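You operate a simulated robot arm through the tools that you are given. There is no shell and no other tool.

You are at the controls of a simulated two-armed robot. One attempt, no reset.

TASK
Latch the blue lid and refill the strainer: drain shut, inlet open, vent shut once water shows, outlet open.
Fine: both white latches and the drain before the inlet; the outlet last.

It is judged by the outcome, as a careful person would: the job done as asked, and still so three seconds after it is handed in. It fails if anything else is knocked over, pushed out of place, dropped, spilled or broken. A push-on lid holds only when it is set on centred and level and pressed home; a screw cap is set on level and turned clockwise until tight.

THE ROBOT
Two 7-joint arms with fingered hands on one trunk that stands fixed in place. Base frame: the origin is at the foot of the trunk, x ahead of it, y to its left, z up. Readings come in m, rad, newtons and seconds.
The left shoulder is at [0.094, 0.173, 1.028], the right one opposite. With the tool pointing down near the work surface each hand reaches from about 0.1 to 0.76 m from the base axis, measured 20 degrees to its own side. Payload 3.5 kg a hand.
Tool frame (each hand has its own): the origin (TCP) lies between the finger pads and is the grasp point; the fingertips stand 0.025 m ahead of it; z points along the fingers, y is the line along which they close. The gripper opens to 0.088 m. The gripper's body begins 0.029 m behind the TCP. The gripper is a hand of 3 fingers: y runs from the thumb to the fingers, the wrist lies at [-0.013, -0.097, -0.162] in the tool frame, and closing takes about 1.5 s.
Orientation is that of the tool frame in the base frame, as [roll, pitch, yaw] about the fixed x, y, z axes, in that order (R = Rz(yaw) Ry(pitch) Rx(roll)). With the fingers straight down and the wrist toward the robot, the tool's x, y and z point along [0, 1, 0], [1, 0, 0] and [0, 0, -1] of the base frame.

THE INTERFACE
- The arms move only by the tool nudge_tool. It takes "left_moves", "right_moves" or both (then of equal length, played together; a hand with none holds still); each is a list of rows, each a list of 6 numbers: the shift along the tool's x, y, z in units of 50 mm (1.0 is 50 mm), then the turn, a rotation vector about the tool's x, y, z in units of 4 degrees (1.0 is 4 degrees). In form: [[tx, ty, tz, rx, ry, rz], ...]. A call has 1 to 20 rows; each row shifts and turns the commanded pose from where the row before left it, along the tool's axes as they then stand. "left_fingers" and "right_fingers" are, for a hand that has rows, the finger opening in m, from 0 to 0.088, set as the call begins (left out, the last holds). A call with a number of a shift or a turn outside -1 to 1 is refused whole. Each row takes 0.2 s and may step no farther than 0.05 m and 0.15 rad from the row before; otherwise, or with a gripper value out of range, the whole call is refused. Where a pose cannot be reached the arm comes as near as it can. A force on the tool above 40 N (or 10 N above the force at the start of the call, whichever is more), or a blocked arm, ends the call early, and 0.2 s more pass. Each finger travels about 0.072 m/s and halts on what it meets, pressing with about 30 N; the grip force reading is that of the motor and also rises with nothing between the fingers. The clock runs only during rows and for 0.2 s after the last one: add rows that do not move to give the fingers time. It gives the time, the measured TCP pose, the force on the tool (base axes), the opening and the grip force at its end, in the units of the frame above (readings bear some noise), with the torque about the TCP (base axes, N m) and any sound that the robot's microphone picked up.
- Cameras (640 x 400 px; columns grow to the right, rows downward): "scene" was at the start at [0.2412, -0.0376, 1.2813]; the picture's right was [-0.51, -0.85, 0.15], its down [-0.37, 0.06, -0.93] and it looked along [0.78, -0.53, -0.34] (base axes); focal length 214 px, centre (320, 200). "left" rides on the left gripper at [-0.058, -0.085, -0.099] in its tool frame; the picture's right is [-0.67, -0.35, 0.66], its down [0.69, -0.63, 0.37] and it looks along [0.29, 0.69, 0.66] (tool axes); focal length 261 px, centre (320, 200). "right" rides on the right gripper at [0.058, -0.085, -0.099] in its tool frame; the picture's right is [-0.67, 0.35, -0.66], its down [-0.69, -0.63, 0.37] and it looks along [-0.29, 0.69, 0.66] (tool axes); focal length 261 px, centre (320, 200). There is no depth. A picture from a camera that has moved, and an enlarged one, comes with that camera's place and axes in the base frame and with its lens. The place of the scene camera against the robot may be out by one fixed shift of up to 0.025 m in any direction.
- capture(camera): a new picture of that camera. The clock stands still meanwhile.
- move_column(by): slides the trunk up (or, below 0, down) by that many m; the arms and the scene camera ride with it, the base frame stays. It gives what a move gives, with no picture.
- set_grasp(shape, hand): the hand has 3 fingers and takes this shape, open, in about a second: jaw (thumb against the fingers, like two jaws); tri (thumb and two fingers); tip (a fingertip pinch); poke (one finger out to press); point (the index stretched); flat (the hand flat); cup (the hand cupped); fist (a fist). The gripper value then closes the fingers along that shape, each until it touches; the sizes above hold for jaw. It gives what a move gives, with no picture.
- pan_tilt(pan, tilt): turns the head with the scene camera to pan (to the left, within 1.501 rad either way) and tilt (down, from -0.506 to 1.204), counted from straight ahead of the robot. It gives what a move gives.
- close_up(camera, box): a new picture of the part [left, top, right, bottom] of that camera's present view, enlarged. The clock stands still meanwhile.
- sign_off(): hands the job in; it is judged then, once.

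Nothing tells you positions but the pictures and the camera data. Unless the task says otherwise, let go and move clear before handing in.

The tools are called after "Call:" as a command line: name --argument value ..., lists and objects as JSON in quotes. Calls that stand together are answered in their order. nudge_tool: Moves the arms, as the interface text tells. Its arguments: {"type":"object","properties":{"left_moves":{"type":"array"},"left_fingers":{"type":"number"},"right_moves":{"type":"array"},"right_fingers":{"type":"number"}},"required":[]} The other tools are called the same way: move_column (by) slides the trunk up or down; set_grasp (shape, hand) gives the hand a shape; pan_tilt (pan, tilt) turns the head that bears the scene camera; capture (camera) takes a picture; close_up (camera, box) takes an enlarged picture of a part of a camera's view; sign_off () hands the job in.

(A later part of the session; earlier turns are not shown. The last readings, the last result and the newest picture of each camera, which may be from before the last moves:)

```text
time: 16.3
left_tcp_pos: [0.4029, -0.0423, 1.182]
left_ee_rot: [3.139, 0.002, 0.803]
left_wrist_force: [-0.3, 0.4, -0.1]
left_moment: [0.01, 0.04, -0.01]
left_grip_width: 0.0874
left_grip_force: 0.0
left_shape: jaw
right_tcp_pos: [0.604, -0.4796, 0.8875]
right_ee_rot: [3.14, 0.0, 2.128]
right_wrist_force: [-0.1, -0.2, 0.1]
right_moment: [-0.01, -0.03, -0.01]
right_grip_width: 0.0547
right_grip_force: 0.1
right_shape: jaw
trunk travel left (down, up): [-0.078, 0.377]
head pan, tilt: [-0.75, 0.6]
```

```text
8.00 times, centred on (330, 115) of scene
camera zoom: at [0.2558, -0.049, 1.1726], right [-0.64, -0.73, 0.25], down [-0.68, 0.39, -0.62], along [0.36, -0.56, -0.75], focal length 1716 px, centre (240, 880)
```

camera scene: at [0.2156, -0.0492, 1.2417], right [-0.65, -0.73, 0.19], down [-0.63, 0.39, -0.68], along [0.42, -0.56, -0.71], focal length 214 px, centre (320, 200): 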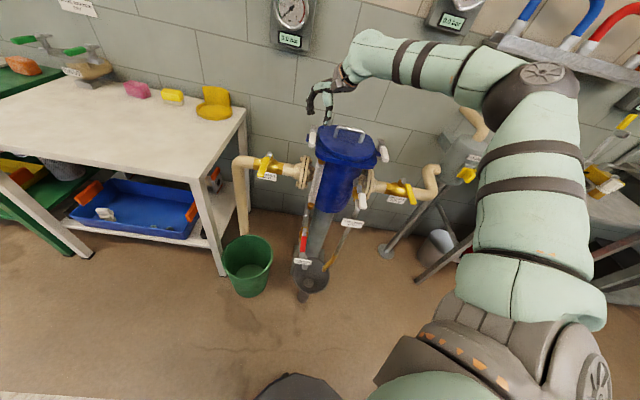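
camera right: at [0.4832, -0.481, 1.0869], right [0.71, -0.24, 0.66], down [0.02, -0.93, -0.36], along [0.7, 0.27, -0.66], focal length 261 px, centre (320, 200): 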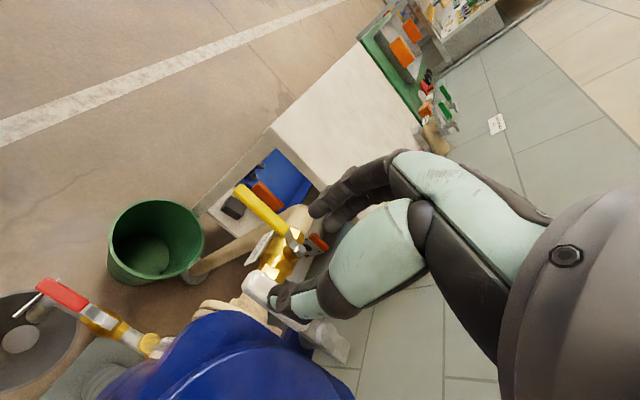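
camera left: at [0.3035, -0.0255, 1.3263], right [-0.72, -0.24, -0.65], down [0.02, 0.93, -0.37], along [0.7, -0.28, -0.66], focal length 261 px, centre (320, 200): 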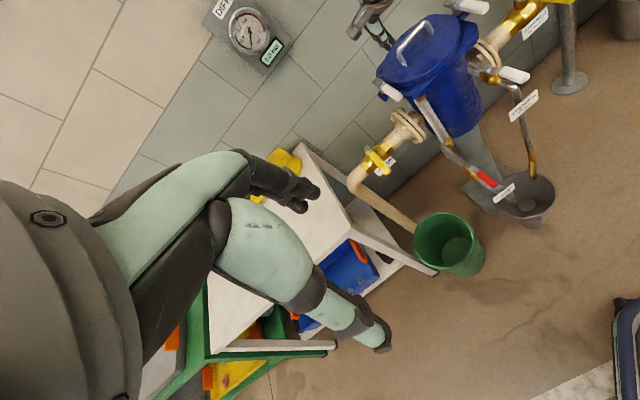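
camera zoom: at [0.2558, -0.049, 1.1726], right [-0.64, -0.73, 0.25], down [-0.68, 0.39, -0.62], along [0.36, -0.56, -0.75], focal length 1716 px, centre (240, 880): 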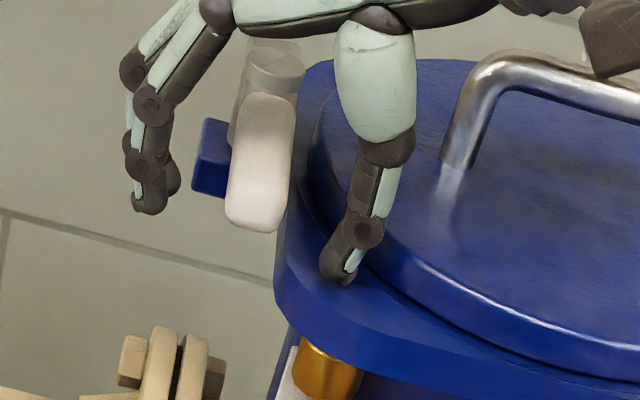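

The lever now sits between thumb and fingers. I'll narrow the jaws to a loose cage and make a first small push to the left.

Call:
nudge_tool --right_moves '[[-0.12, 0, 0, 0, 0, 0], [0, 0, 0, 0, 0, 0], [0.012, 0.108, 0, 0, 0, 0], [0.012, 0.108, 0, 0, 0, 0], [0.012, 0.108, 0, 0, 0, 0], [0, 0.1, 0, 0, 0, 0]]' --right_fingers 0.038

Call:
close_up --camera "left" --box '[340, 20, 460, 95]'

Call:
close_up --camera "scene" --box '[290, 90, 370, 140]'

```text
time: 17.7
left_tcp_pos: [0.4024, -0.0422, 1.1808]
left_ee_rot: [-3.141, -0.001, 0.803]
left_wrist_force: [0.7, 0.2, 0.6]
left_moment: [0.02, 0.03, 0.02]
left_grip_width: 0.0877
left_grip_force: 0.1
left_shape: jaw
right_tcp_pos: [0.6238, -0.4722, 0.8858]
right_ee_rot: [3.142, 0.0, 2.13]
right_wrist_force: [-1.9, -0.4, -0.1]
right_moment: [-0.02, -0.02, -0.05]
right_grip_width: 0.0392
right_grip_force: 0.1
right_shape: jaw
trunk travel left (down, up): [-0.078, 0.377]
head pan, tilt: [-0.75, 0.6]
```

```text
5.33 times, centred on (400, 58) of left
camera zoom: at [0.3021, -0.0251, 1.2799], right [-0.72, -0.24, -0.66], down [0.02, 0.93, -0.37], along [0.7, -0.28, -0.66], focal length 1390 px, centre (-107, 960)
```

zoom: 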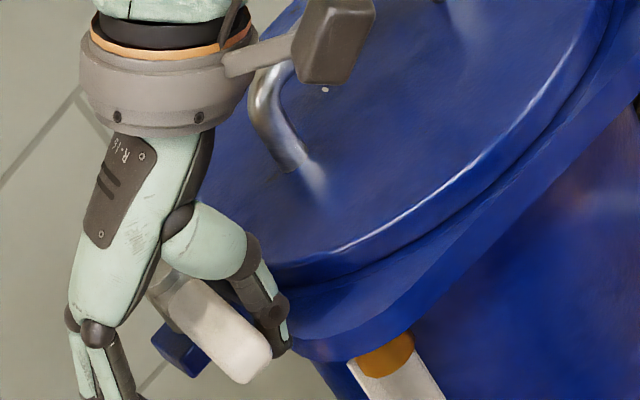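

```text
8.00 times, centred on (330, 115) of scene
camera zoom: at [0.2565, -0.049, 1.1724], right [-0.64, -0.73, 0.25], down [-0.68, 0.39, -0.62], along [0.36, -0.56, -0.75], focal length 1716 px, centre (240, 880)
```

zoom: 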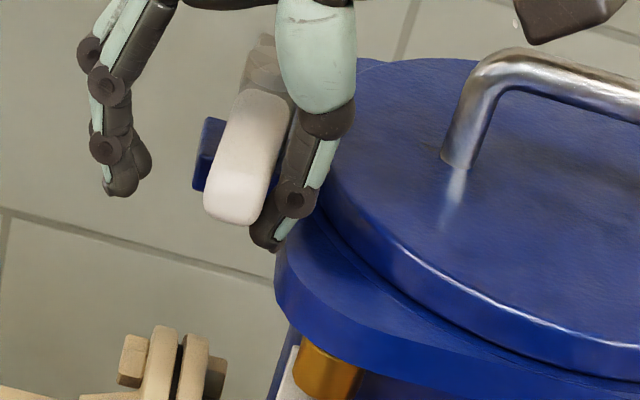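

The lever follows with very little force. I'll continue along the arc, turning the hand with it.

Call:
nudge_tool --right_moves '[[-0.012, 0.1, 0, 0, 0, 1], [-0.012, 0.1, 0, 0, 0, 1], [-0.012, 0.1, 0, 0, 0, 1], [-0.012, 0.1, 0, 0, 0, 1], [-0.012, 0.1, 0, 0, 0, 1], [-0.012, 0.1, 0, 0, 0, 1], [-0.012, 0.1, 0, 0, 0, 1], [-0.012, 0.1, 0, 0, 0, 1], [-0.012, 0.1, 0, 0, 0, 1], [-0.012, 0.1, 0, 0, 0, 1]]'

Call:
close_up --camera "left" --box '[340, 20, 460, 95]'

Call:
close_up --camera "scene" --box '[290, 90, 370, 140]'

Call:
capture --camera "right"

```text
time: 19.9
left_tcp_pos: [0.4014, -0.0429, 1.1811]
left_ee_rot: [3.14, 0.002, 0.802]
left_wrist_force: [-0.5, -0.2, -0.1]
left_moment: [-0.02, 0.0, 0.03]
left_grip_width: 0.0879
left_grip_force: 0.1
left_shape: jaw
right_tcp_pos: [0.6739, -0.4673, 0.8854]
right_ee_rot: [-3.141, 0.0, 1.43]
right_wrist_force: [0.4, 0.0, -0.3]
right_moment: [-0.01, -0.03, 0.0]
right_grip_width: 0.0389
right_grip_force: 0.1
right_shape: jaw
trunk travel left (down, up): [-0.078, 0.377]
head pan, tilt: [-0.75, 0.6]
```

```text
5.33 times, centred on (400, 58) of left
camera zoom: at [0.3021, -0.0249, 1.2799], right [-0.72, -0.24, -0.66], down [0.02, 0.93, -0.37], along [0.7, -0.28, -0.66], focal length 1390 px, centre (-107, 960)
```

zoom: 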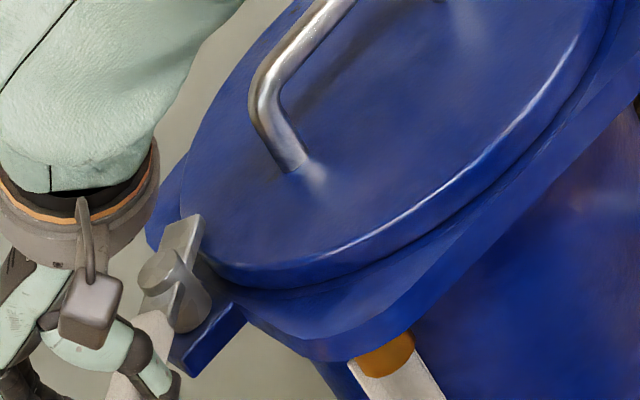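

```text
8.00 times, centred on (330, 115) of scene
camera zoom: at [0.2565, -0.0488, 1.1724], right [-0.64, -0.73, 0.25], down [-0.68, 0.39, -0.62], along [0.36, -0.56, -0.75], focal length 1716 px, centre (240, 880)
```

zoom: 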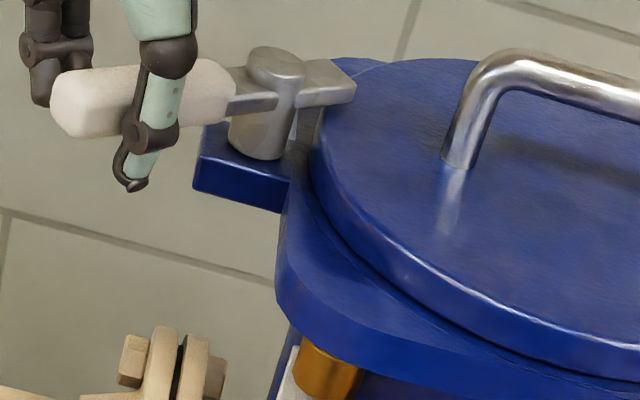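

```text
taken
camera right: at [0.5988, -0.3983, 0.9856], right [0.25, -0.71, 0.66], down [-0.72, -0.59, -0.37], along [0.65, -0.38, -0.66], focal length 261 px, centre (320, 200)
```

right: 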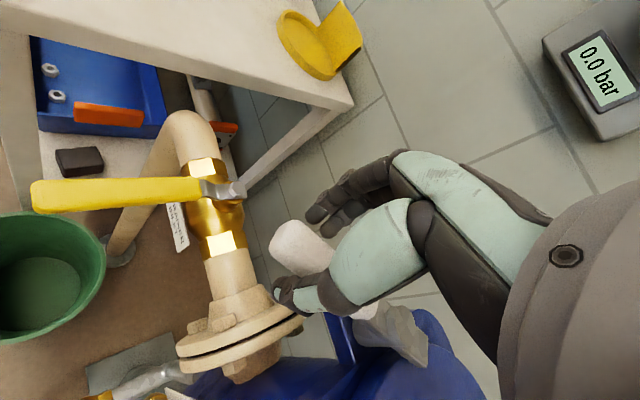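

The lever is about two thirds round and its nose is reaching over the lid edge. I'll continue to the end of the arc and feel for the stop.

Call:
nudge_tool --right_moves '[[-0.012, 0.1, 0, 0, 0, 1], [-0.012, 0.1, 0, 0, 0, 1], [-0.012, 0.1, 0, 0, 0, 1], [-0.012, 0.1, 0, 0, 0, 1], [-0.012, 0.1, 0, 0, 0, 1], [-0.012, 0.1, 0, 0, 0, 1], [-0.012, 0.1, 0, 0, 0, 1], [-0.012, 0.1, 0, 0, 0, 0.5]]'

Call:
close_up --camera "left" --box '[340, 20, 460, 95]'

Call:
close_up --camera "scene" --box '[280, 90, 360, 140]'

Call:
capture --camera "right"

```text
time: 21.7
left_tcp_pos: [0.4036, -0.0429, 1.181]
left_ee_rot: [-3.141, 0.0, 0.805]
left_wrist_force: [0.1, -0.1, -0.6]
left_moment: [-0.01, 0.01, 0.02]
left_grip_width: 0.0877
left_grip_force: 0.1
left_shape: jaw
right_tcp_pos: [0.7093, -0.4846, 0.8853]
right_ee_rot: [-3.141, 0.001, 0.904]
right_wrist_force: [-0.3, 0.4, 0.0]
right_moment: [0.02, -0.01, 0.04]
right_grip_width: 0.0389
right_grip_force: 0.1
right_shape: jaw
trunk travel left (down, up): [-0.078, 0.377]
head pan, tilt: [-0.75, 0.6]
```

```text
5.33 times, centred on (400, 58) of left
camera zoom: at [0.3023, -0.0253, 1.2799], right [-0.72, -0.24, -0.66], down [0.02, 0.93, -0.37], along [0.7, -0.28, -0.66], focal length 1390 px, centre (-107, 960)
```

zoom: 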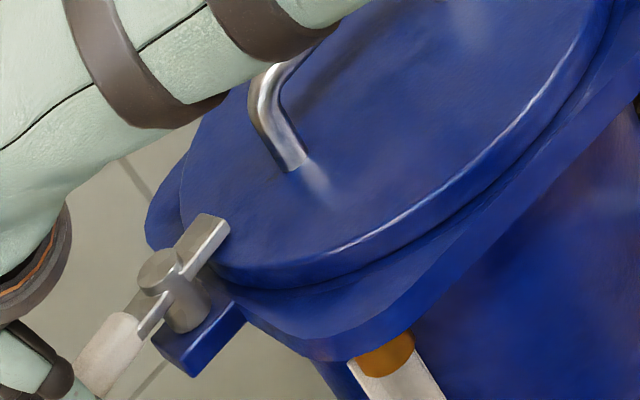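

```text
8.00 times, centred on (320, 115) of scene
camera zoom: at [0.2567, -0.0491, 1.1723], right [-0.64, -0.73, 0.25], down [-0.68, 0.39, -0.62], along [0.36, -0.56, -0.75], focal length 1716 px, centre (320, 880)
```

zoom: 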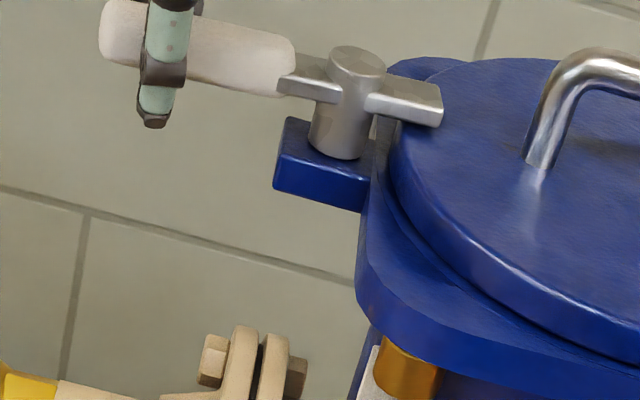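

```text
taken
camera right: at [0.6783, -0.3879, 0.9859], right [-0.14, -0.74, 0.66], down [-0.92, -0.15, -0.37], along [0.37, -0.65, -0.66], focal length 261 px, centre (320, 200)
```

right: 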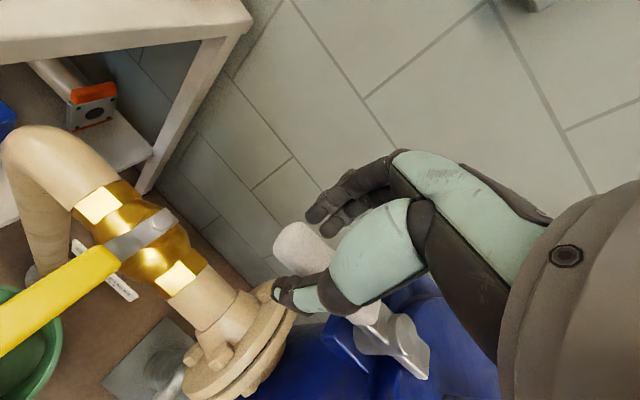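

Nearly there; the nose is over the lid but the lever still has a few degrees to its stop. I'll push on in small steps, watching the force.

Call:
nudge_tool --right_moves '[[-0.02, 0.1, 0, 0, 0, 0.5], [-0.02, 0.1, 0, 0, 0, 0.5], [-0.02, 0.1, 0, 0, 0, 0.5], [0, 0, 0, 0, 0, 0]]'

Call:
close_up --camera "left" --box '[340, 20, 460, 95]'

Call:
close_up --camera "scene" --box '[280, 90, 360, 140]'

```text
time: 22.7
left_tcp_pos: [0.403, -0.0421, 1.1807]
left_ee_rot: [3.141, -0.001, 0.802]
left_wrist_force: [0.7, -0.6, 0.3]
left_moment: [0.02, 0.01, 0.0]
left_grip_width: 0.0874
left_grip_force: 0.1
left_shape: jaw
right_tcp_pos: [0.7047, -0.4965, 0.8865]
right_ee_rot: [3.139, 0.001, 0.803]
right_wrist_force: [0.0, -0.2, 0.2]
right_moment: [0.0, 0.01, 0.01]
right_grip_width: 0.0384
right_grip_force: 0.1
right_shape: jaw
right hand out of reach, approached as far as the arm can: row 2, 3
trunk travel left (down, up): [-0.078, 0.377]
head pan, tilt: [-0.75, 0.6]
```

```text
5.33 times, centred on (400, 58) of left
camera zoom: at [0.3021, -0.0252, 1.28], right [-0.72, -0.24, -0.66], down [0.02, 0.93, -0.37], along [0.7, -0.28, -0.66], focal length 1390 px, centre (-107, 960)
```

zoom: 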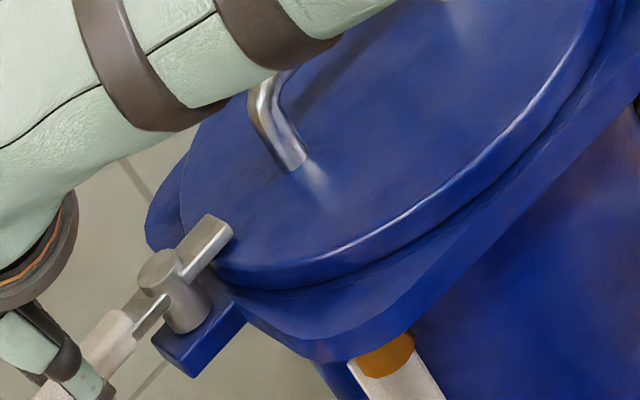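

```text
8.00 times, centred on (320, 115) of scene
camera zoom: at [0.2564, -0.049, 1.1724], right [-0.64, -0.73, 0.25], down [-0.68, 0.39, -0.62], along [0.36, -0.56, -0.75], focal length 1716 px, centre (320, 880)
```

zoom: 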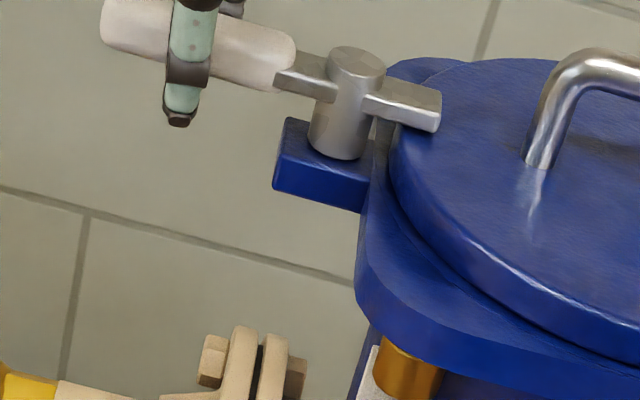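

The arm ran out of forward reach with the hand vertical. Tilting the fingers forward 20° brings the wrist back, so I'll do that and finish pushing the lever to its stop.

Call:
nudge_tool --right_moves '[[0, 0, -0.02, -1, 0, 0], [0, 0, -0.02, -1, 0, 0], [0, 0, -0.02, -1, 0, 0], [0, 0, 0, -1, 0, 0], [0, 0, 0, -1, 0, 0], [0, 0.094, 0.034, 0, 0, 0], [0, 0.094, 0.034, 0, 0, 0], [0, 0.094, 0.034, 0, 0, 0]]'

Call:
close_up --camera "left" --box '[340, 20, 460, 95]'

Call:
close_up --camera "scene" --box '[280, 90, 360, 140]'

```text
time: 24.5
left_tcp_pos: [0.4006, -0.0412, 1.1819]
left_ee_rot: [3.14, 0.001, 0.803]
left_wrist_force: [-0.6, -0.3, 0.6]
left_moment: [0.01, -0.01, -0.01]
left_grip_width: 0.0876
left_grip_force: 0.0
left_shape: jaw
right_tcp_pos: [0.7153, -0.5054, 0.8916]
right_ee_rot: [2.793, -0.001, 0.803]
right_wrist_force: [-8.9, 9.1, -1.9]
right_moment: [0.07, 0.14, 0.02]
right_grip_width: 0.0475
right_grip_force: 0.1
right_shape: jaw
trunk travel left (down, up): [-0.078, 0.377]
head pan, tilt: [-0.75, 0.6]
```

```text
5.33 times, centred on (400, 58) of left
camera zoom: at [0.3004, -0.0234, 1.2804], right [-0.72, -0.24, -0.66], down [0.02, 0.93, -0.37], along [0.7, -0.28, -0.66], focal length 1390 px, centre (-107, 960)
```

zoom: 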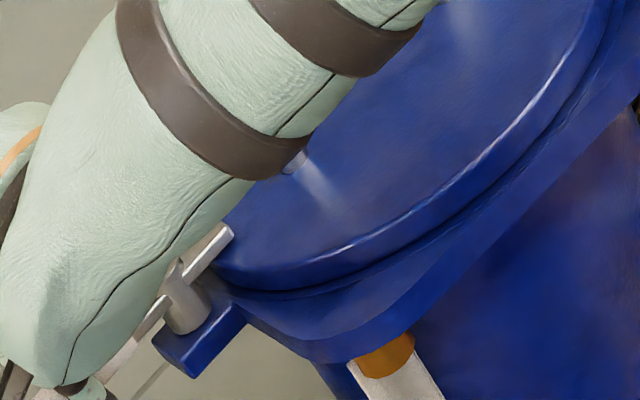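

```text
8.00 times, centred on (320, 115) of scene
camera zoom: at [0.2549, -0.0474, 1.1728], right [-0.64, -0.73, 0.25], down [-0.68, 0.38, -0.62], along [0.36, -0.56, -0.74], focal length 1716 px, centre (320, 880)
```

zoom: 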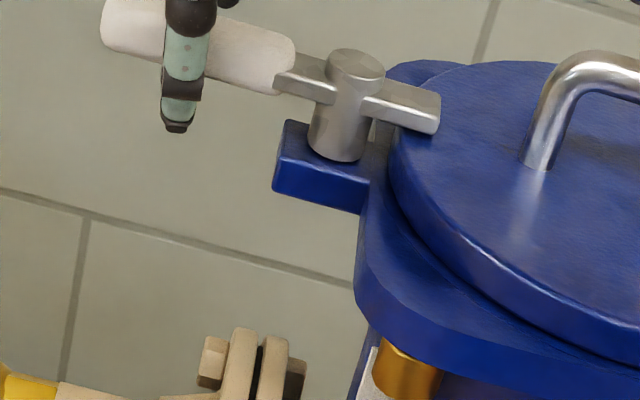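

The push met a firm 12.7 N at the stop without the lever moving further, so the left latch is home. I'll back off, lift straight up, level the hand and move over to the right latch.

Call:
nudge_tool --right_moves '[[0, -0.19, -0.07, 0, 0, 0], [0, 0.205, -0.564, 0, 0, 0], [0, 0.205, -0.564, 0, 0, 0], [0, 0.205, -0.564, 0, 0, 0], [0, 0.205, -0.564, 0, 0, 0], [0, -0.3, 0, 1, 0, 0], [0, -0.3, 0, 1, 0, 0], [0, -0.3, 0, 1, 0, 0], [0, -0.3, 0, 1, 0, 0], [0, -0.3, 0, 1, 0, 0]]' --right_fingers 0.055

Call:
capture --camera "scene"

Call:
close_up --camera "scene" --box '[280, 70, 440, 170]'

```text
time: 26.7
left_tcp_pos: [0.4026, -0.0429, 1.1808]
left_ee_rot: [3.14, -0.001, 0.804]
left_wrist_force: [0.1, 0.6, -0.9]
left_moment: [0.0, -0.03, 0.02]
left_grip_width: 0.0878
left_grip_force: 0.0
left_shape: jaw
right_tcp_pos: [0.6569, -0.4492, 0.9953]
right_ee_rot: [-3.141, 0.001, 0.803]
right_wrist_force: [0.6, 0.5, 0.2]
right_moment: [0.02, -0.02, 0.03]
right_grip_width: 0.0553
right_grip_force: 0.0
right_shape: jaw
trunk travel left (down, up): [-0.078, 0.377]
head pan, tilt: [-0.75, 0.6]
```

```text
taken
camera scene: at [0.2562, -0.0489, 1.1725], right [-0.64, -0.73, 0.25], down [-0.68, 0.39, -0.62], along [0.36, -0.56, -0.75], focal length 214 px, centre (320, 200)
```

scene: 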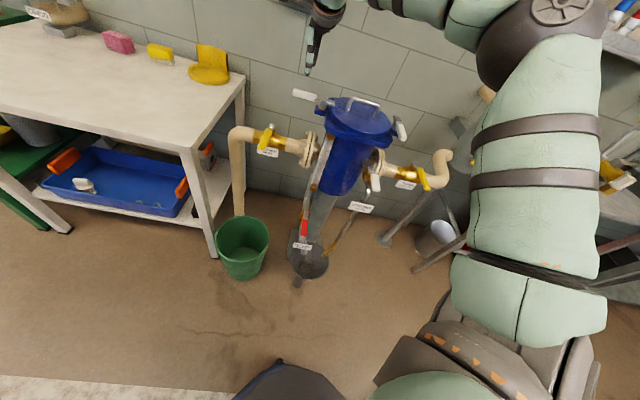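

```text
4.00 times, centred on (360, 120) of scene
camera zoom: at [0.2562, -0.0489, 1.1725], right [-0.64, -0.73, 0.25], down [-0.68, 0.39, -0.62], along [0.36, -0.56, -0.75], focal length 858 px, centre (160, 520)
```

zoom: 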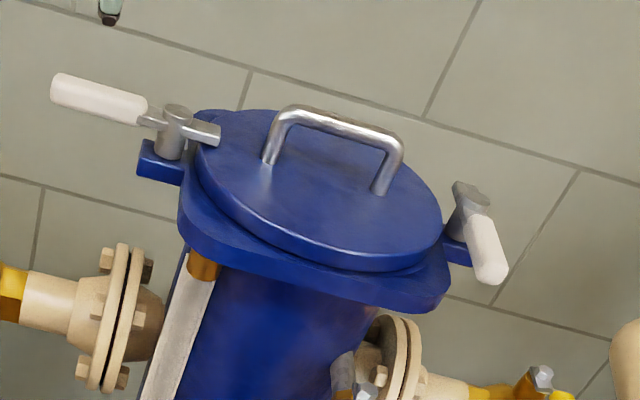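

The left latch shows its nose over the lid. Now I'll cross above the lid to the right latch and try turning the hand the other way.

Call:
nudge_tool --right_moves '[[-0.606, -0.08, 0, 0, 0, 0], [-0.606, -0.08, 0, 0, 0, 0], [-0.606, -0.08, 0, 0, 0, 0], [-0.606, -0.08, 0, 0, 0, 0], [-0.606, -0.08, 0, 0, 0, 0], [-0.606, -0.08, 0, 0, 0, 0], [-0.606, -0.08, 0, 0, 0, 0], [-0.606, -0.08, 0, 0, 0, 0], [-0.606, -0.08, 0, 0, 0, 0], [-0.606, -0.08, 0, 0, 0, 0], [0, 0, 0, 0, 0, 1], [0, 0, 0, 0, 0, 1], [0, 0, 0, 0, 0, 1], [0, 0, 0, 0, 0, 1], [0, 0, 0, 0, 0, 1], [0, 0, 0, 0, 0, 1], [0, 0, 0, 0, 0, 1], [0, 0, 0, 0, 0, 1], [0, 0, 0, 0, 0, 1], [0, 0, 0, 0, 0, 1]]'

Call:
capture --camera "scene"

Call:
capture --camera "right"

```text
time: 30.9
left_tcp_pos: [0.4029, -0.0426, 1.181]
left_ee_rot: [3.141, -0.001, 0.804]
left_wrist_force: [-0.1, -0.5, -0.5]
left_moment: [-0.01, 0.02, 0.01]
left_grip_width: 0.0874
left_grip_force: 0.1
left_shape: jaw
right_tcp_pos: [0.4169, -0.6382, 0.9938]
right_ee_rot: [3.14, -0.001, 0.104]
right_wrist_force: [0.5, -0.5, 0.0]
right_moment: [0.01, -0.03, 0.02]
right_grip_width: 0.055
right_grip_force: 0.2
right_shape: jaw
trunk travel left (down, up): [-0.078, 0.377]
head pan, tilt: [-0.75, 0.6]
```

```text
taken
camera scene: at [0.2566, -0.049, 1.1723], right [-0.64, -0.73, 0.25], down [-0.68, 0.39, -0.62], along [0.36, -0.56, -0.75], focal length 214 px, centre (320, 200)
```

scene: 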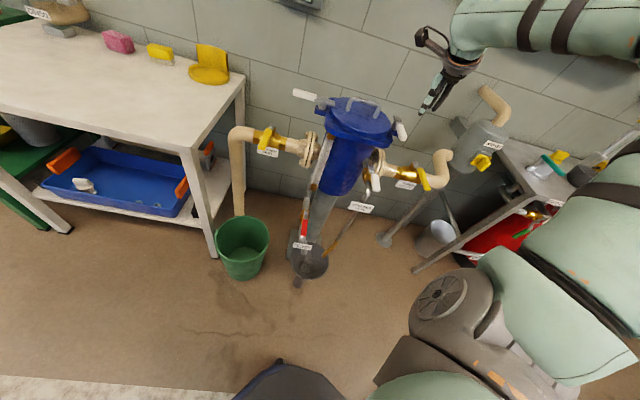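

```text
taken
camera right: at [0.4664, -0.5486, 1.0936], right [-0.63, -0.42, 0.66], down [-0.75, 0.56, -0.37], along [-0.21, -0.72, -0.66], focal length 261 px, centre (320, 200)
```

right: 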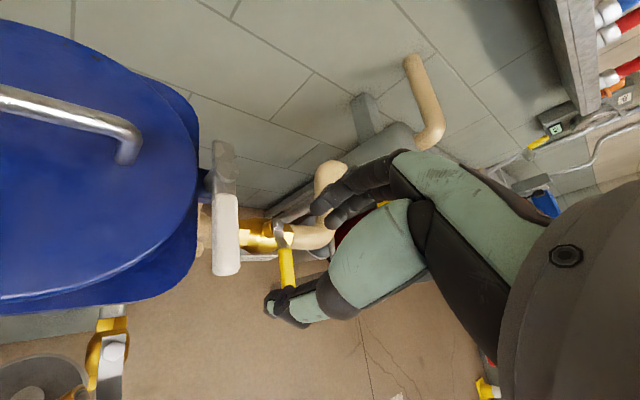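

The arm turns this way too. The right lever is at r≈0.149 with its post near (0.483, -0.693). I'll finish the turn and line up over it.

Call:
nudge_tool --right_moves '[[0, 0, 0, 0, 0, 1], [0, 0, 0, 0, 0, 1], [0, 0, 0, 0, 0, 1], [0, 0, 0, 0, 0, 1], [0, 0, 0, 0, 0, 1], [0, 0, 0, 0, 0, 1], [0, 0, 0, 0, 0, 1], [0, 0, 0, 0, 0, 1], [0, 0, 0, 0, 0, 1], [0, 0, 0, 0, 0, 0]]'

Call:
capture --camera "right"

Call:
capture --camera "left"

```text
time: 33.1
left_tcp_pos: [0.4028, -0.0422, 1.1793]
left_ee_rot: [3.14, 0.001, 0.801]
left_wrist_force: [0.1, 0.0, -0.6]
left_moment: [-0.04, 0.01, 0.0]
left_grip_width: 0.0876
left_grip_force: 0.0
left_shape: jaw
right_tcp_pos: [0.4169, -0.6386, 0.9934]
right_ee_rot: [-3.14, 0.001, -0.523]
right_wrist_force: [-0.6, -0.5, -0.2]
right_moment: [0.02, 0.0, 0.0]
right_grip_width: 0.0549
right_grip_force: 0.0
right_shape: jaw
trunk travel left (down, up): [-0.078, 0.377]
head pan, tilt: [-0.75, 0.6]
```

```text
taken
camera right: at [0.5105, -0.5941, 1.0933], right [-0.75, 0.03, 0.66], down [-0.28, 0.89, -0.37], along [-0.59, -0.46, -0.66], focal length 261 px, centre (320, 200)
```

right: 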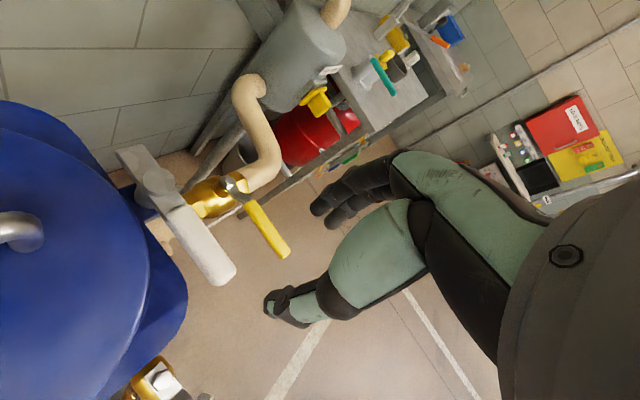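

```text
taken
camera left: at [0.3018, -0.0252, 1.2801], right [-0.72, -0.24, -0.66], down [0.02, 0.93, -0.37], along [0.7, -0.28, -0.66], focal length 261 px, centre (320, 200)
```

left: 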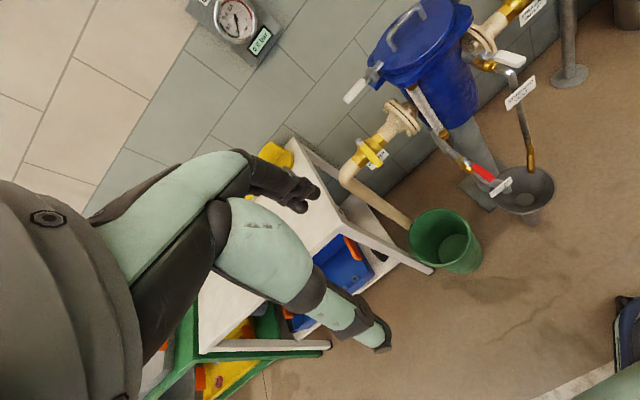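

Reachable. I'll turn a bit more, line up and descend partway, while yawing the left hand so its camera keeps the right latch in view.

Call:
nudge_tool --right_moves '[[0, 0, 0, 0, 0, 1], [0, 0, 0, 0, 0, 1], [0, 0, 0, 0, 0, 1], [0.26, -0.065, 0, 0, 0, 0], [0.26, -0.065, 0, 0, 0, 0], [0, 0, 0.42, 0, 0, 0], [0, 0, 0.42, 0, 0, 0], [0, 0, 0.42, 0, 0, 0]]' --left_moves '[[0, 0, 0, 0, 0, 1], [0, 0, 0, 0, 0, 1], [0, 0, 0, 0, 0, 1], [0, 0, 0, 0, 0, 1], [0, 0, 0, 0, 0, 1], [0, 0, 0, 0, 0, 0], [0, 0, 0, 0, 0, 0], [0, 0, 0, 0, 0, 0]]'

Call:
capture --camera "right"

Call:
capture --camera "left"

Call:
close_up --camera "scene" --box '[320, 70, 480, 170]'

```text
time: 34.9
left_tcp_pos: [0.4018, -0.043, 1.1795]
left_ee_rot: [3.141, -0.001, 0.454]
left_wrist_force: [-0.7, 0.6, 0.3]
left_moment: [0.02, 0.01, 0.0]
left_grip_width: 0.0874
left_grip_force: 0.0
left_shape: jaw
right_tcp_pos: [0.4403, -0.6515, 0.9306]
right_ee_rot: [3.14, 0.0, -0.732]
right_wrist_force: [-0.6, -0.1, -0.4]
right_moment: [0.01, -0.02, -0.01]
right_grip_width: 0.0549
right_grip_force: 0.0
right_shape: jaw
trunk travel left (down, up): [-0.078, 0.377]
head pan, tilt: [-0.75, 0.6]
```

```text
taken
camera right: at [0.5415, -0.6276, 1.03], right [-0.73, 0.19, 0.66], down [-0.09, 0.93, -0.37], along [-0.68, -0.32, -0.66], focal length 261 px, centre (320, 200)
```

right: 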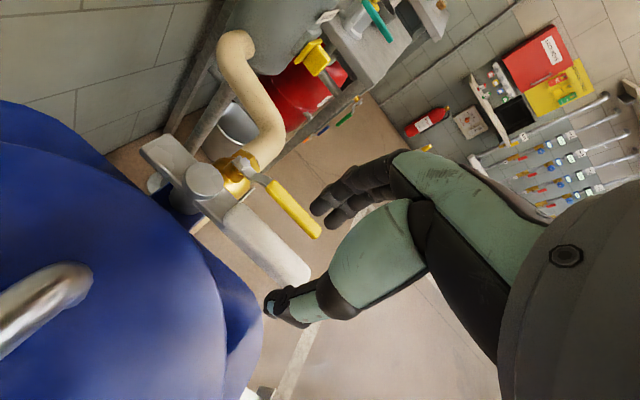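

```text
taken
camera left: at [0.314, 0.0076, 1.2796], right [-0.76, 0.02, -0.66], down [0.34, 0.87, -0.37], along [0.56, -0.5, -0.66], focal length 261 px, centre (320, 200)
```

left: 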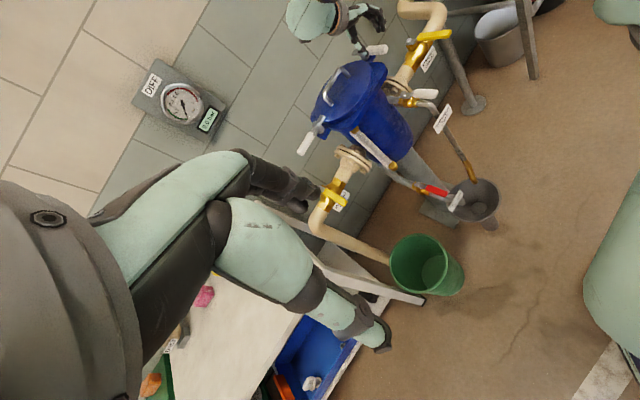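

```text
4.00 times, centred on (400, 120) of scene
camera zoom: at [0.2566, -0.0493, 1.1723], right [-0.64, -0.73, 0.25], down [-0.68, 0.39, -0.62], along [0.36, -0.56, -0.75], focal length 858 px, centre (0, 520)
```

zoom: 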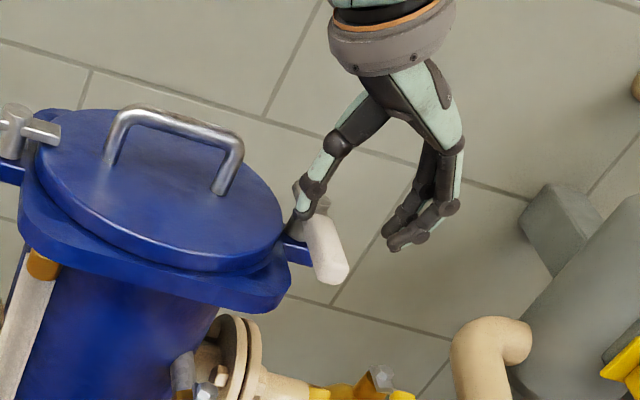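

Lined up well: the lever is between thumb and fingers. I'll narrow the jaws slightly to keep the thumb clear of the lid disc and go down.

Call:
nudge_tool --right_moves '[[0, 0.06, 0, 0, 0, 0], [0, 0, 0, 0, 0, 0], [0, 0, 0.3, 0, 0, 0], [0, 0, 0.3, 0, 0, 0], [0, 0, 0.28, 0, 0, 0]]' --right_fingers 0.046

Call:
close_up --camera "scene" --box '[360, 90, 440, 140]'

Call:
close_up --camera "left" --box '[300, 0, 460, 100]'

Call:
capture --camera "right"

```text
time: 36.1
left_tcp_pos: [0.4015, -0.0425, 1.1815]
left_ee_rot: [-3.141, 0.001, 0.454]
left_wrist_force: [0.5, -1.4, -1.0]
left_moment: [-0.01, 0.01, 0.04]
left_grip_width: 0.0877
left_grip_force: 0.0
left_shape: jaw
right_tcp_pos: [0.4392, -0.6542, 0.8878]
right_ee_rot: [3.141, 0.001, -0.734]
right_wrist_force: [0.7, -0.3, 0.1]
right_moment: [0.04, -0.03, -0.04]
right_grip_width: 0.0467
right_grip_force: 0.1
right_shape: jaw
trunk travel left (down, up): [-0.078, 0.377]
head pan, tilt: [-0.75, 0.6]
```

```text
8.00 times, centred on (400, 115) of scene
camera zoom: at [0.2564, -0.0492, 1.1724], right [-0.64, -0.73, 0.25], down [-0.68, 0.39, -0.62], along [0.36, -0.56, -0.75], focal length 1716 px, centre (-320, 880)
```

zoom: 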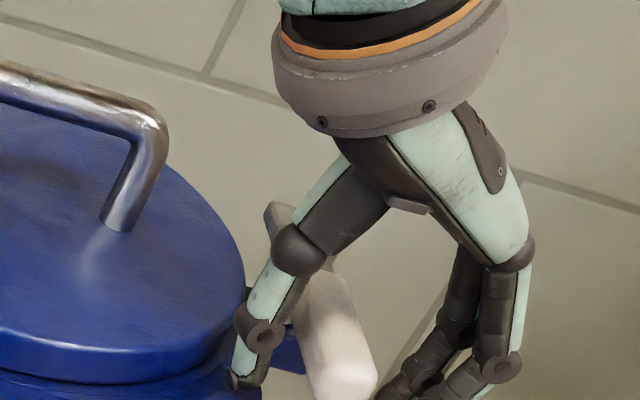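

```text
4.00 times, centred on (380, 50) of left
camera zoom: at [0.3137, 0.0078, 1.2797], right [-0.75, 0.02, -0.66], down [0.34, 0.87, -0.37], along [0.56, -0.5, -0.66], focal length 1043 px, centre (80, 800)
```

zoom: 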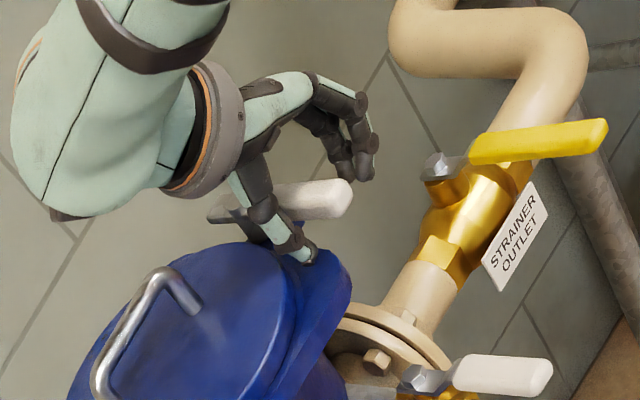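

```text
taken
camera right: at [0.5392, -0.6305, 0.9874], right [-0.73, 0.19, 0.66], down [-0.09, 0.93, -0.37], along [-0.68, -0.32, -0.66], focal length 261 px, centre (320, 200)
```

right: 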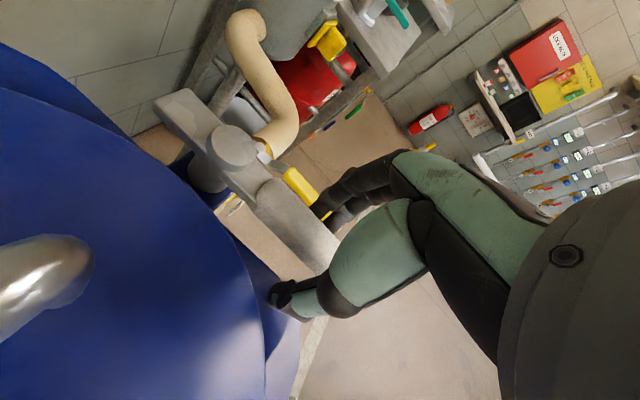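

The thumb sits just inside the right lever. I'll narrow the cage and swing the lever outward to the right, turning the hand with it.

Call:
nudge_tool --right_moves '[[0, 0.06, 0, 0, 0, 0], [0.01, 0.09, 0, 0, 0, -1], [0.012, 0.09, 0, 0, 0, -1], [0.012, 0.09, 0, 0, 0, -1], [0.012, 0.09, 0, 0, 0, -1], [0.012, 0.09, 0, 0, 0, -1], [0.012, 0.09, 0, 0, 0, -1], [0.012, 0.09, 0, 0, 0, -1], [0.012, 0.09, 0, 0, 0, -1]]' --right_fingers 0.038

Call:
close_up --camera "scene" --box '[360, 90, 440, 140]'

Call:
close_up --camera "left" --box '[300, 0, 460, 100]'

Call:
capture --camera "right"

```text
time: 38.1
left_tcp_pos: [0.4021, -0.0432, 1.1806]
left_ee_rot: [3.141, -0.001, 0.454]
left_wrist_force: [-0.4, 0.1, -0.2]
left_moment: [0.0, -0.02, 0.0]
left_grip_width: 0.0875
left_grip_force: 0.0
left_shape: jaw
right_tcp_pos: [0.4234, -0.6908, 0.8855]
right_ee_rot: [-3.141, 0.0, -0.173]
right_wrist_force: [0.0, 0.2, 0.0]
right_moment: [-0.02, -0.02, 0.04]
right_grip_width: 0.0388
right_grip_force: 0.1
right_shape: jaw
trunk travel left (down, up): [-0.078, 0.377]
head pan, tilt: [-0.75, 0.6]
```

```text
8.00 times, centred on (400, 115) of scene
camera zoom: at [0.2562, -0.0491, 1.1725], right [-0.64, -0.73, 0.25], down [-0.68, 0.39, -0.62], along [0.36, -0.56, -0.75], focal length 1716 px, centre (-320, 880)
```

zoom: 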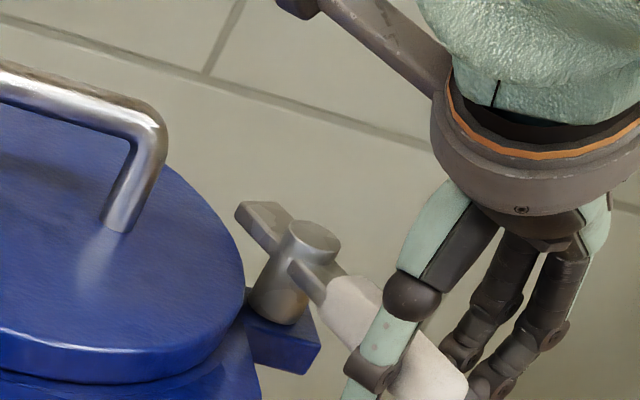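

```text
4.00 times, centred on (380, 50) of left
camera zoom: at [0.3135, 0.0079, 1.2798], right [-0.75, 0.02, -0.66], down [0.34, 0.87, -0.37], along [0.56, -0.5, -0.66], focal length 1043 px, centre (80, 800)
```

zoom: 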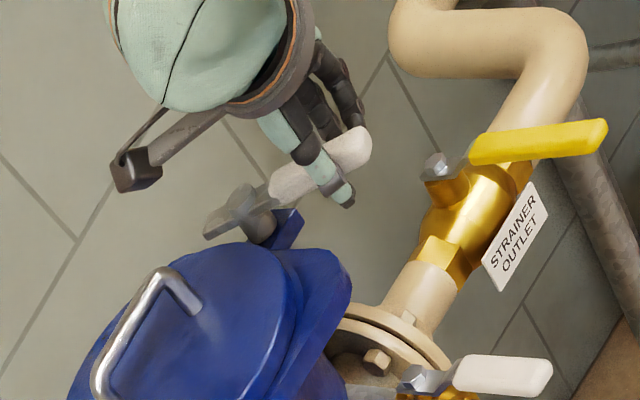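

```text
taken
camera right: at [0.4957, -0.6172, 0.9857], right [-0.72, -0.23, 0.66], down [-0.57, 0.74, -0.37], along [-0.4, -0.63, -0.66], focal length 261 px, centre (320, 200)
```

right: 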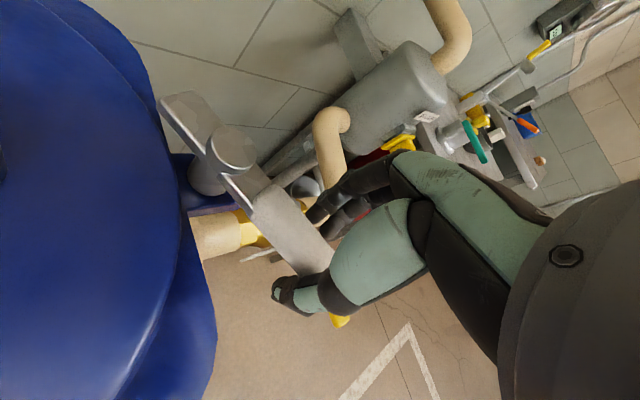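

Going well, roughly a third done. Continuing the arc.

Call:
nudge_tool --right_moves '[[0.012, 0.09, 0, 0, 0, -1], [0.012, 0.09, 0, 0, 0, -1], [0.012, 0.09, 0, 0, 0, -1], [0.012, 0.09, 0, 0, 0, -1], [0.012, 0.09, 0, 0, 0, -1], [0.012, 0.09, 0, 0, 0, -1], [0.012, 0.09, 0, 0, 0, -1], [0.012, 0.09, 0, 0, 0, -1], [0.012, 0.09, 0, 0, 0, -1], [0.012, 0.09, 0, 0, 0, -1], [0.012, 0.09, 0, 0, 0, -1]]'

Call:
close_up --camera "scene" --box '[360, 90, 440, 140]'

Call:
close_up --camera "left" --box '[300, 0, 460, 100]'

Call:
capture --camera "right"

```text
time: 40.5
left_tcp_pos: [0.4011, -0.0441, 1.18]
left_ee_rot: [3.142, 0.0, 0.453]
left_wrist_force: [0.1, 0.6, -0.1]
left_moment: [-0.02, 0.0, 0.01]
left_grip_width: 0.0877
left_grip_force: 0.0
left_shape: jaw
right_tcp_pos: [0.4378, -0.7354, 0.8873]
right_ee_rot: [-3.141, -0.001, 0.594]
right_wrist_force: [-0.7, -0.6, -1.3]
right_moment: [-0.02, 0.02, 0.0]
right_grip_width: 0.039
right_grip_force: 0.0
right_shape: jaw
trunk travel left (down, up): [-0.078, 0.377]
head pan, tilt: [-0.75, 0.6]
```

```text
8.00 times, centred on (400, 115) of scene
camera zoom: at [0.2563, -0.0493, 1.1724], right [-0.64, -0.73, 0.25], down [-0.68, 0.39, -0.62], along [0.36, -0.56, -0.75], focal length 1716 px, centre (-320, 880)
```

zoom: 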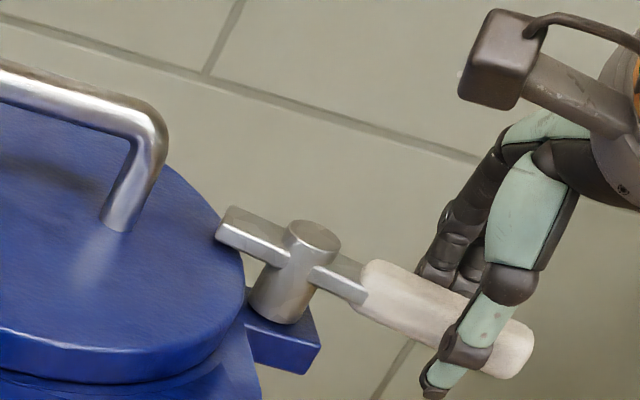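

```text
4.00 times, centred on (380, 50) of left
camera zoom: at [0.3136, 0.0077, 1.2797], right [-0.75, 0.02, -0.66], down [0.34, 0.87, -0.37], along [0.56, -0.5, -0.66], focal length 1043 px, centre (80, 800)
```

zoom: 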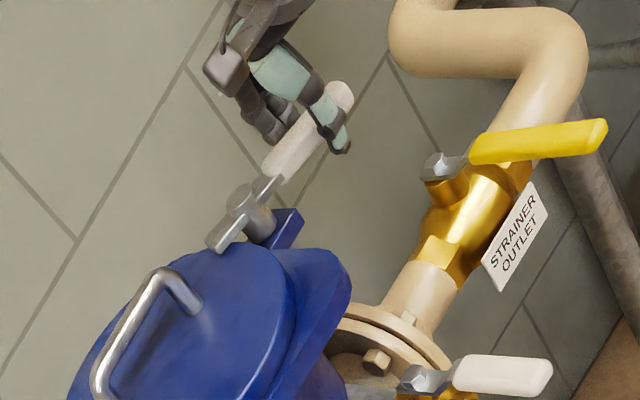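

```text
taken
camera right: at [0.4389, -0.6341, 0.9878], right [-0.36, -0.66, 0.66], down [-0.92, 0.14, -0.37], along [0.15, -0.74, -0.66], focal length 261 px, centre (320, 200)
```

right: 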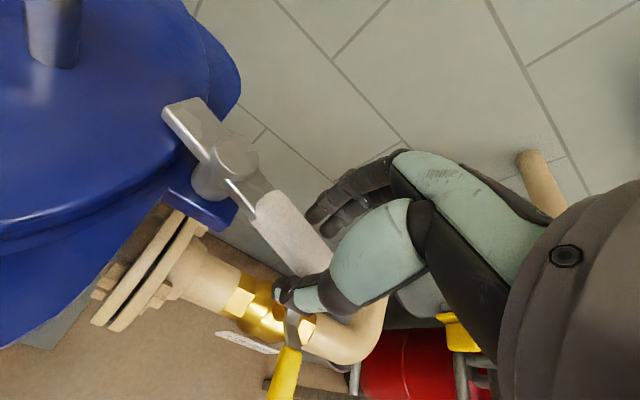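

About 18° remain. I'll continue and tilt the fingers forward as before to keep within reach, then feel for the stop.

Call:
nudge_tool --right_moves '[[0.012, 0.09, 0, 0, 0, -1], [0.012, 0.09, 0, 0, 0, -1], [0, 0.02, -0.02, -1, 0, 0], [0, 0.02, -0.02, -1, 0, 0], [0, 0.02, -0.02, -1, 0, 0], [0, 0.02, 0, -1, 0, 0], [0, 0.02, 0, -1, 0, 0], [0, 0.08, 0.03, 0, 0, -0.5], [0, 0.08, 0.03, 0, 0, 0]]'

Call:
close_up --camera "scene" --box '[360, 90, 440, 140]'

Call:
close_up --camera "left" --box '[300, 0, 460, 100]'

```text
time: 42.5
left_tcp_pos: [0.4021, -0.0422, 1.1808]
left_ee_rot: [3.141, -0.001, 0.454]
left_wrist_force: [0.1, -0.1, 0.2]
left_moment: [0.0, 0.02, 0.01]
left_grip_width: 0.0876
left_grip_force: 0.1
left_shape: jaw
right_tcp_pos: [0.4546, -0.7499, 0.8902]
right_ee_rot: [2.793, 0.01, 0.766]
right_wrist_force: [-2.5, 1.9, -0.7]
right_moment: [-0.02, 0.04, -0.02]
right_grip_width: 0.0398
right_grip_force: 0.2
right_shape: jaw
trunk travel left (down, up): [-0.078, 0.377]
head pan, tilt: [-0.75, 0.6]
```

```text
8.00 times, centred on (400, 115) of scene
camera zoom: at [0.2563, -0.0487, 1.1724], right [-0.64, -0.73, 0.25], down [-0.68, 0.39, -0.62], along [0.36, -0.56, -0.75], focal length 1716 px, centre (-320, 880)
```

zoom: 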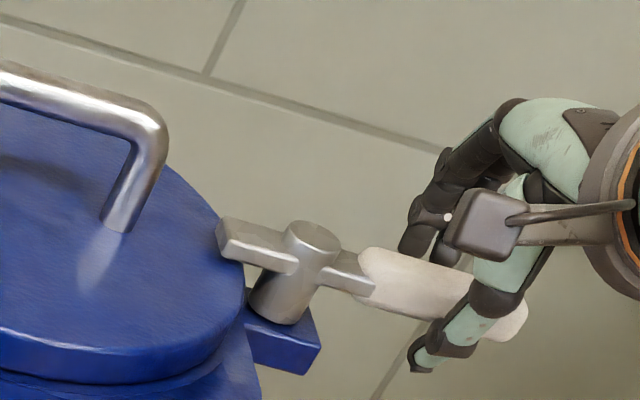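

```text
4.00 times, centred on (380, 50) of left
camera zoom: at [0.3136, 0.0083, 1.2797], right [-0.75, 0.02, -0.66], down [0.34, 0.87, -0.37], along [0.56, -0.5, -0.66], focal length 1043 px, centre (80, 800)
```

zoom: 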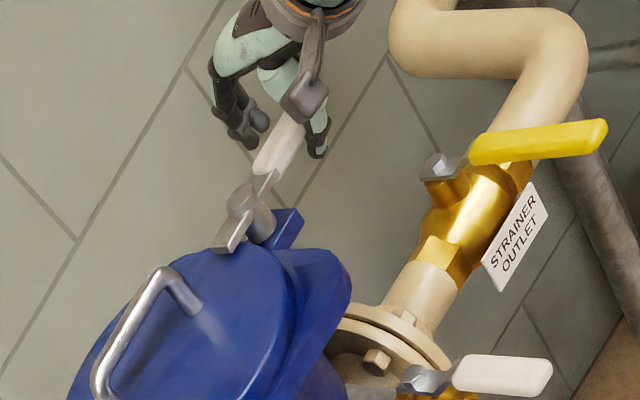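

A few degrees left; pushing further to the stop.

Call:
nudge_tool --right_moves '[[0, 0.094, 0.034, 0, 0, 0], [0, 0.094, 0.034, 0, 0, 0], [0, 0.094, 0.034, 0, 0, 0]]'

Call:
close_up --camera "scene" --box '[360, 90, 440, 140]'

```text
time: 43.3
left_tcp_pos: [0.3992, -0.0404, 1.1818]
left_ee_rot: [3.14, 0.001, 0.453]
left_wrist_force: [0.2, 0.0, -0.1]
left_moment: [-0.03, -0.03, 0.01]
left_grip_width: 0.0874
left_grip_force: 0.0
left_shape: jaw
right_tcp_pos: [0.4617, -0.761, 0.8931]
right_ee_rot: [2.791, 0.013, 0.766]
right_wrist_force: [-14.3, 13.1, -1.3]
right_moment: [0.22, 0.19, 0.04]
right_grip_width: 0.0502
right_grip_force: 0.1
right_shape: jaw
trunk travel left (down, up): [-0.078, 0.377]
head pan, tilt: [-0.75, 0.6]
```

```text
8.00 times, centred on (400, 115) of scene
camera zoom: at [0.254, -0.0467, 1.173], right [-0.64, -0.73, 0.25], down [-0.68, 0.38, -0.62], along [0.36, -0.56, -0.74], focal length 1716 px, centre (-320, 880)
```

zoom: 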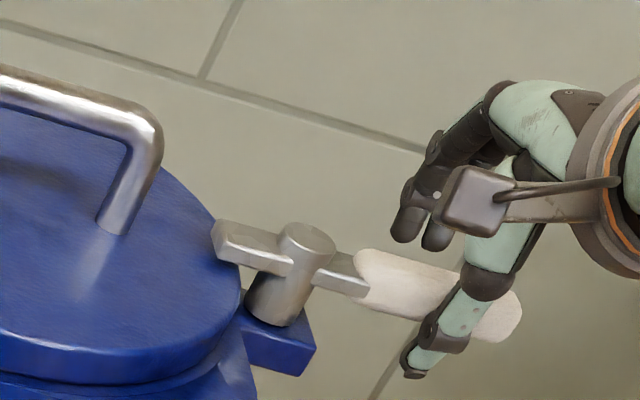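

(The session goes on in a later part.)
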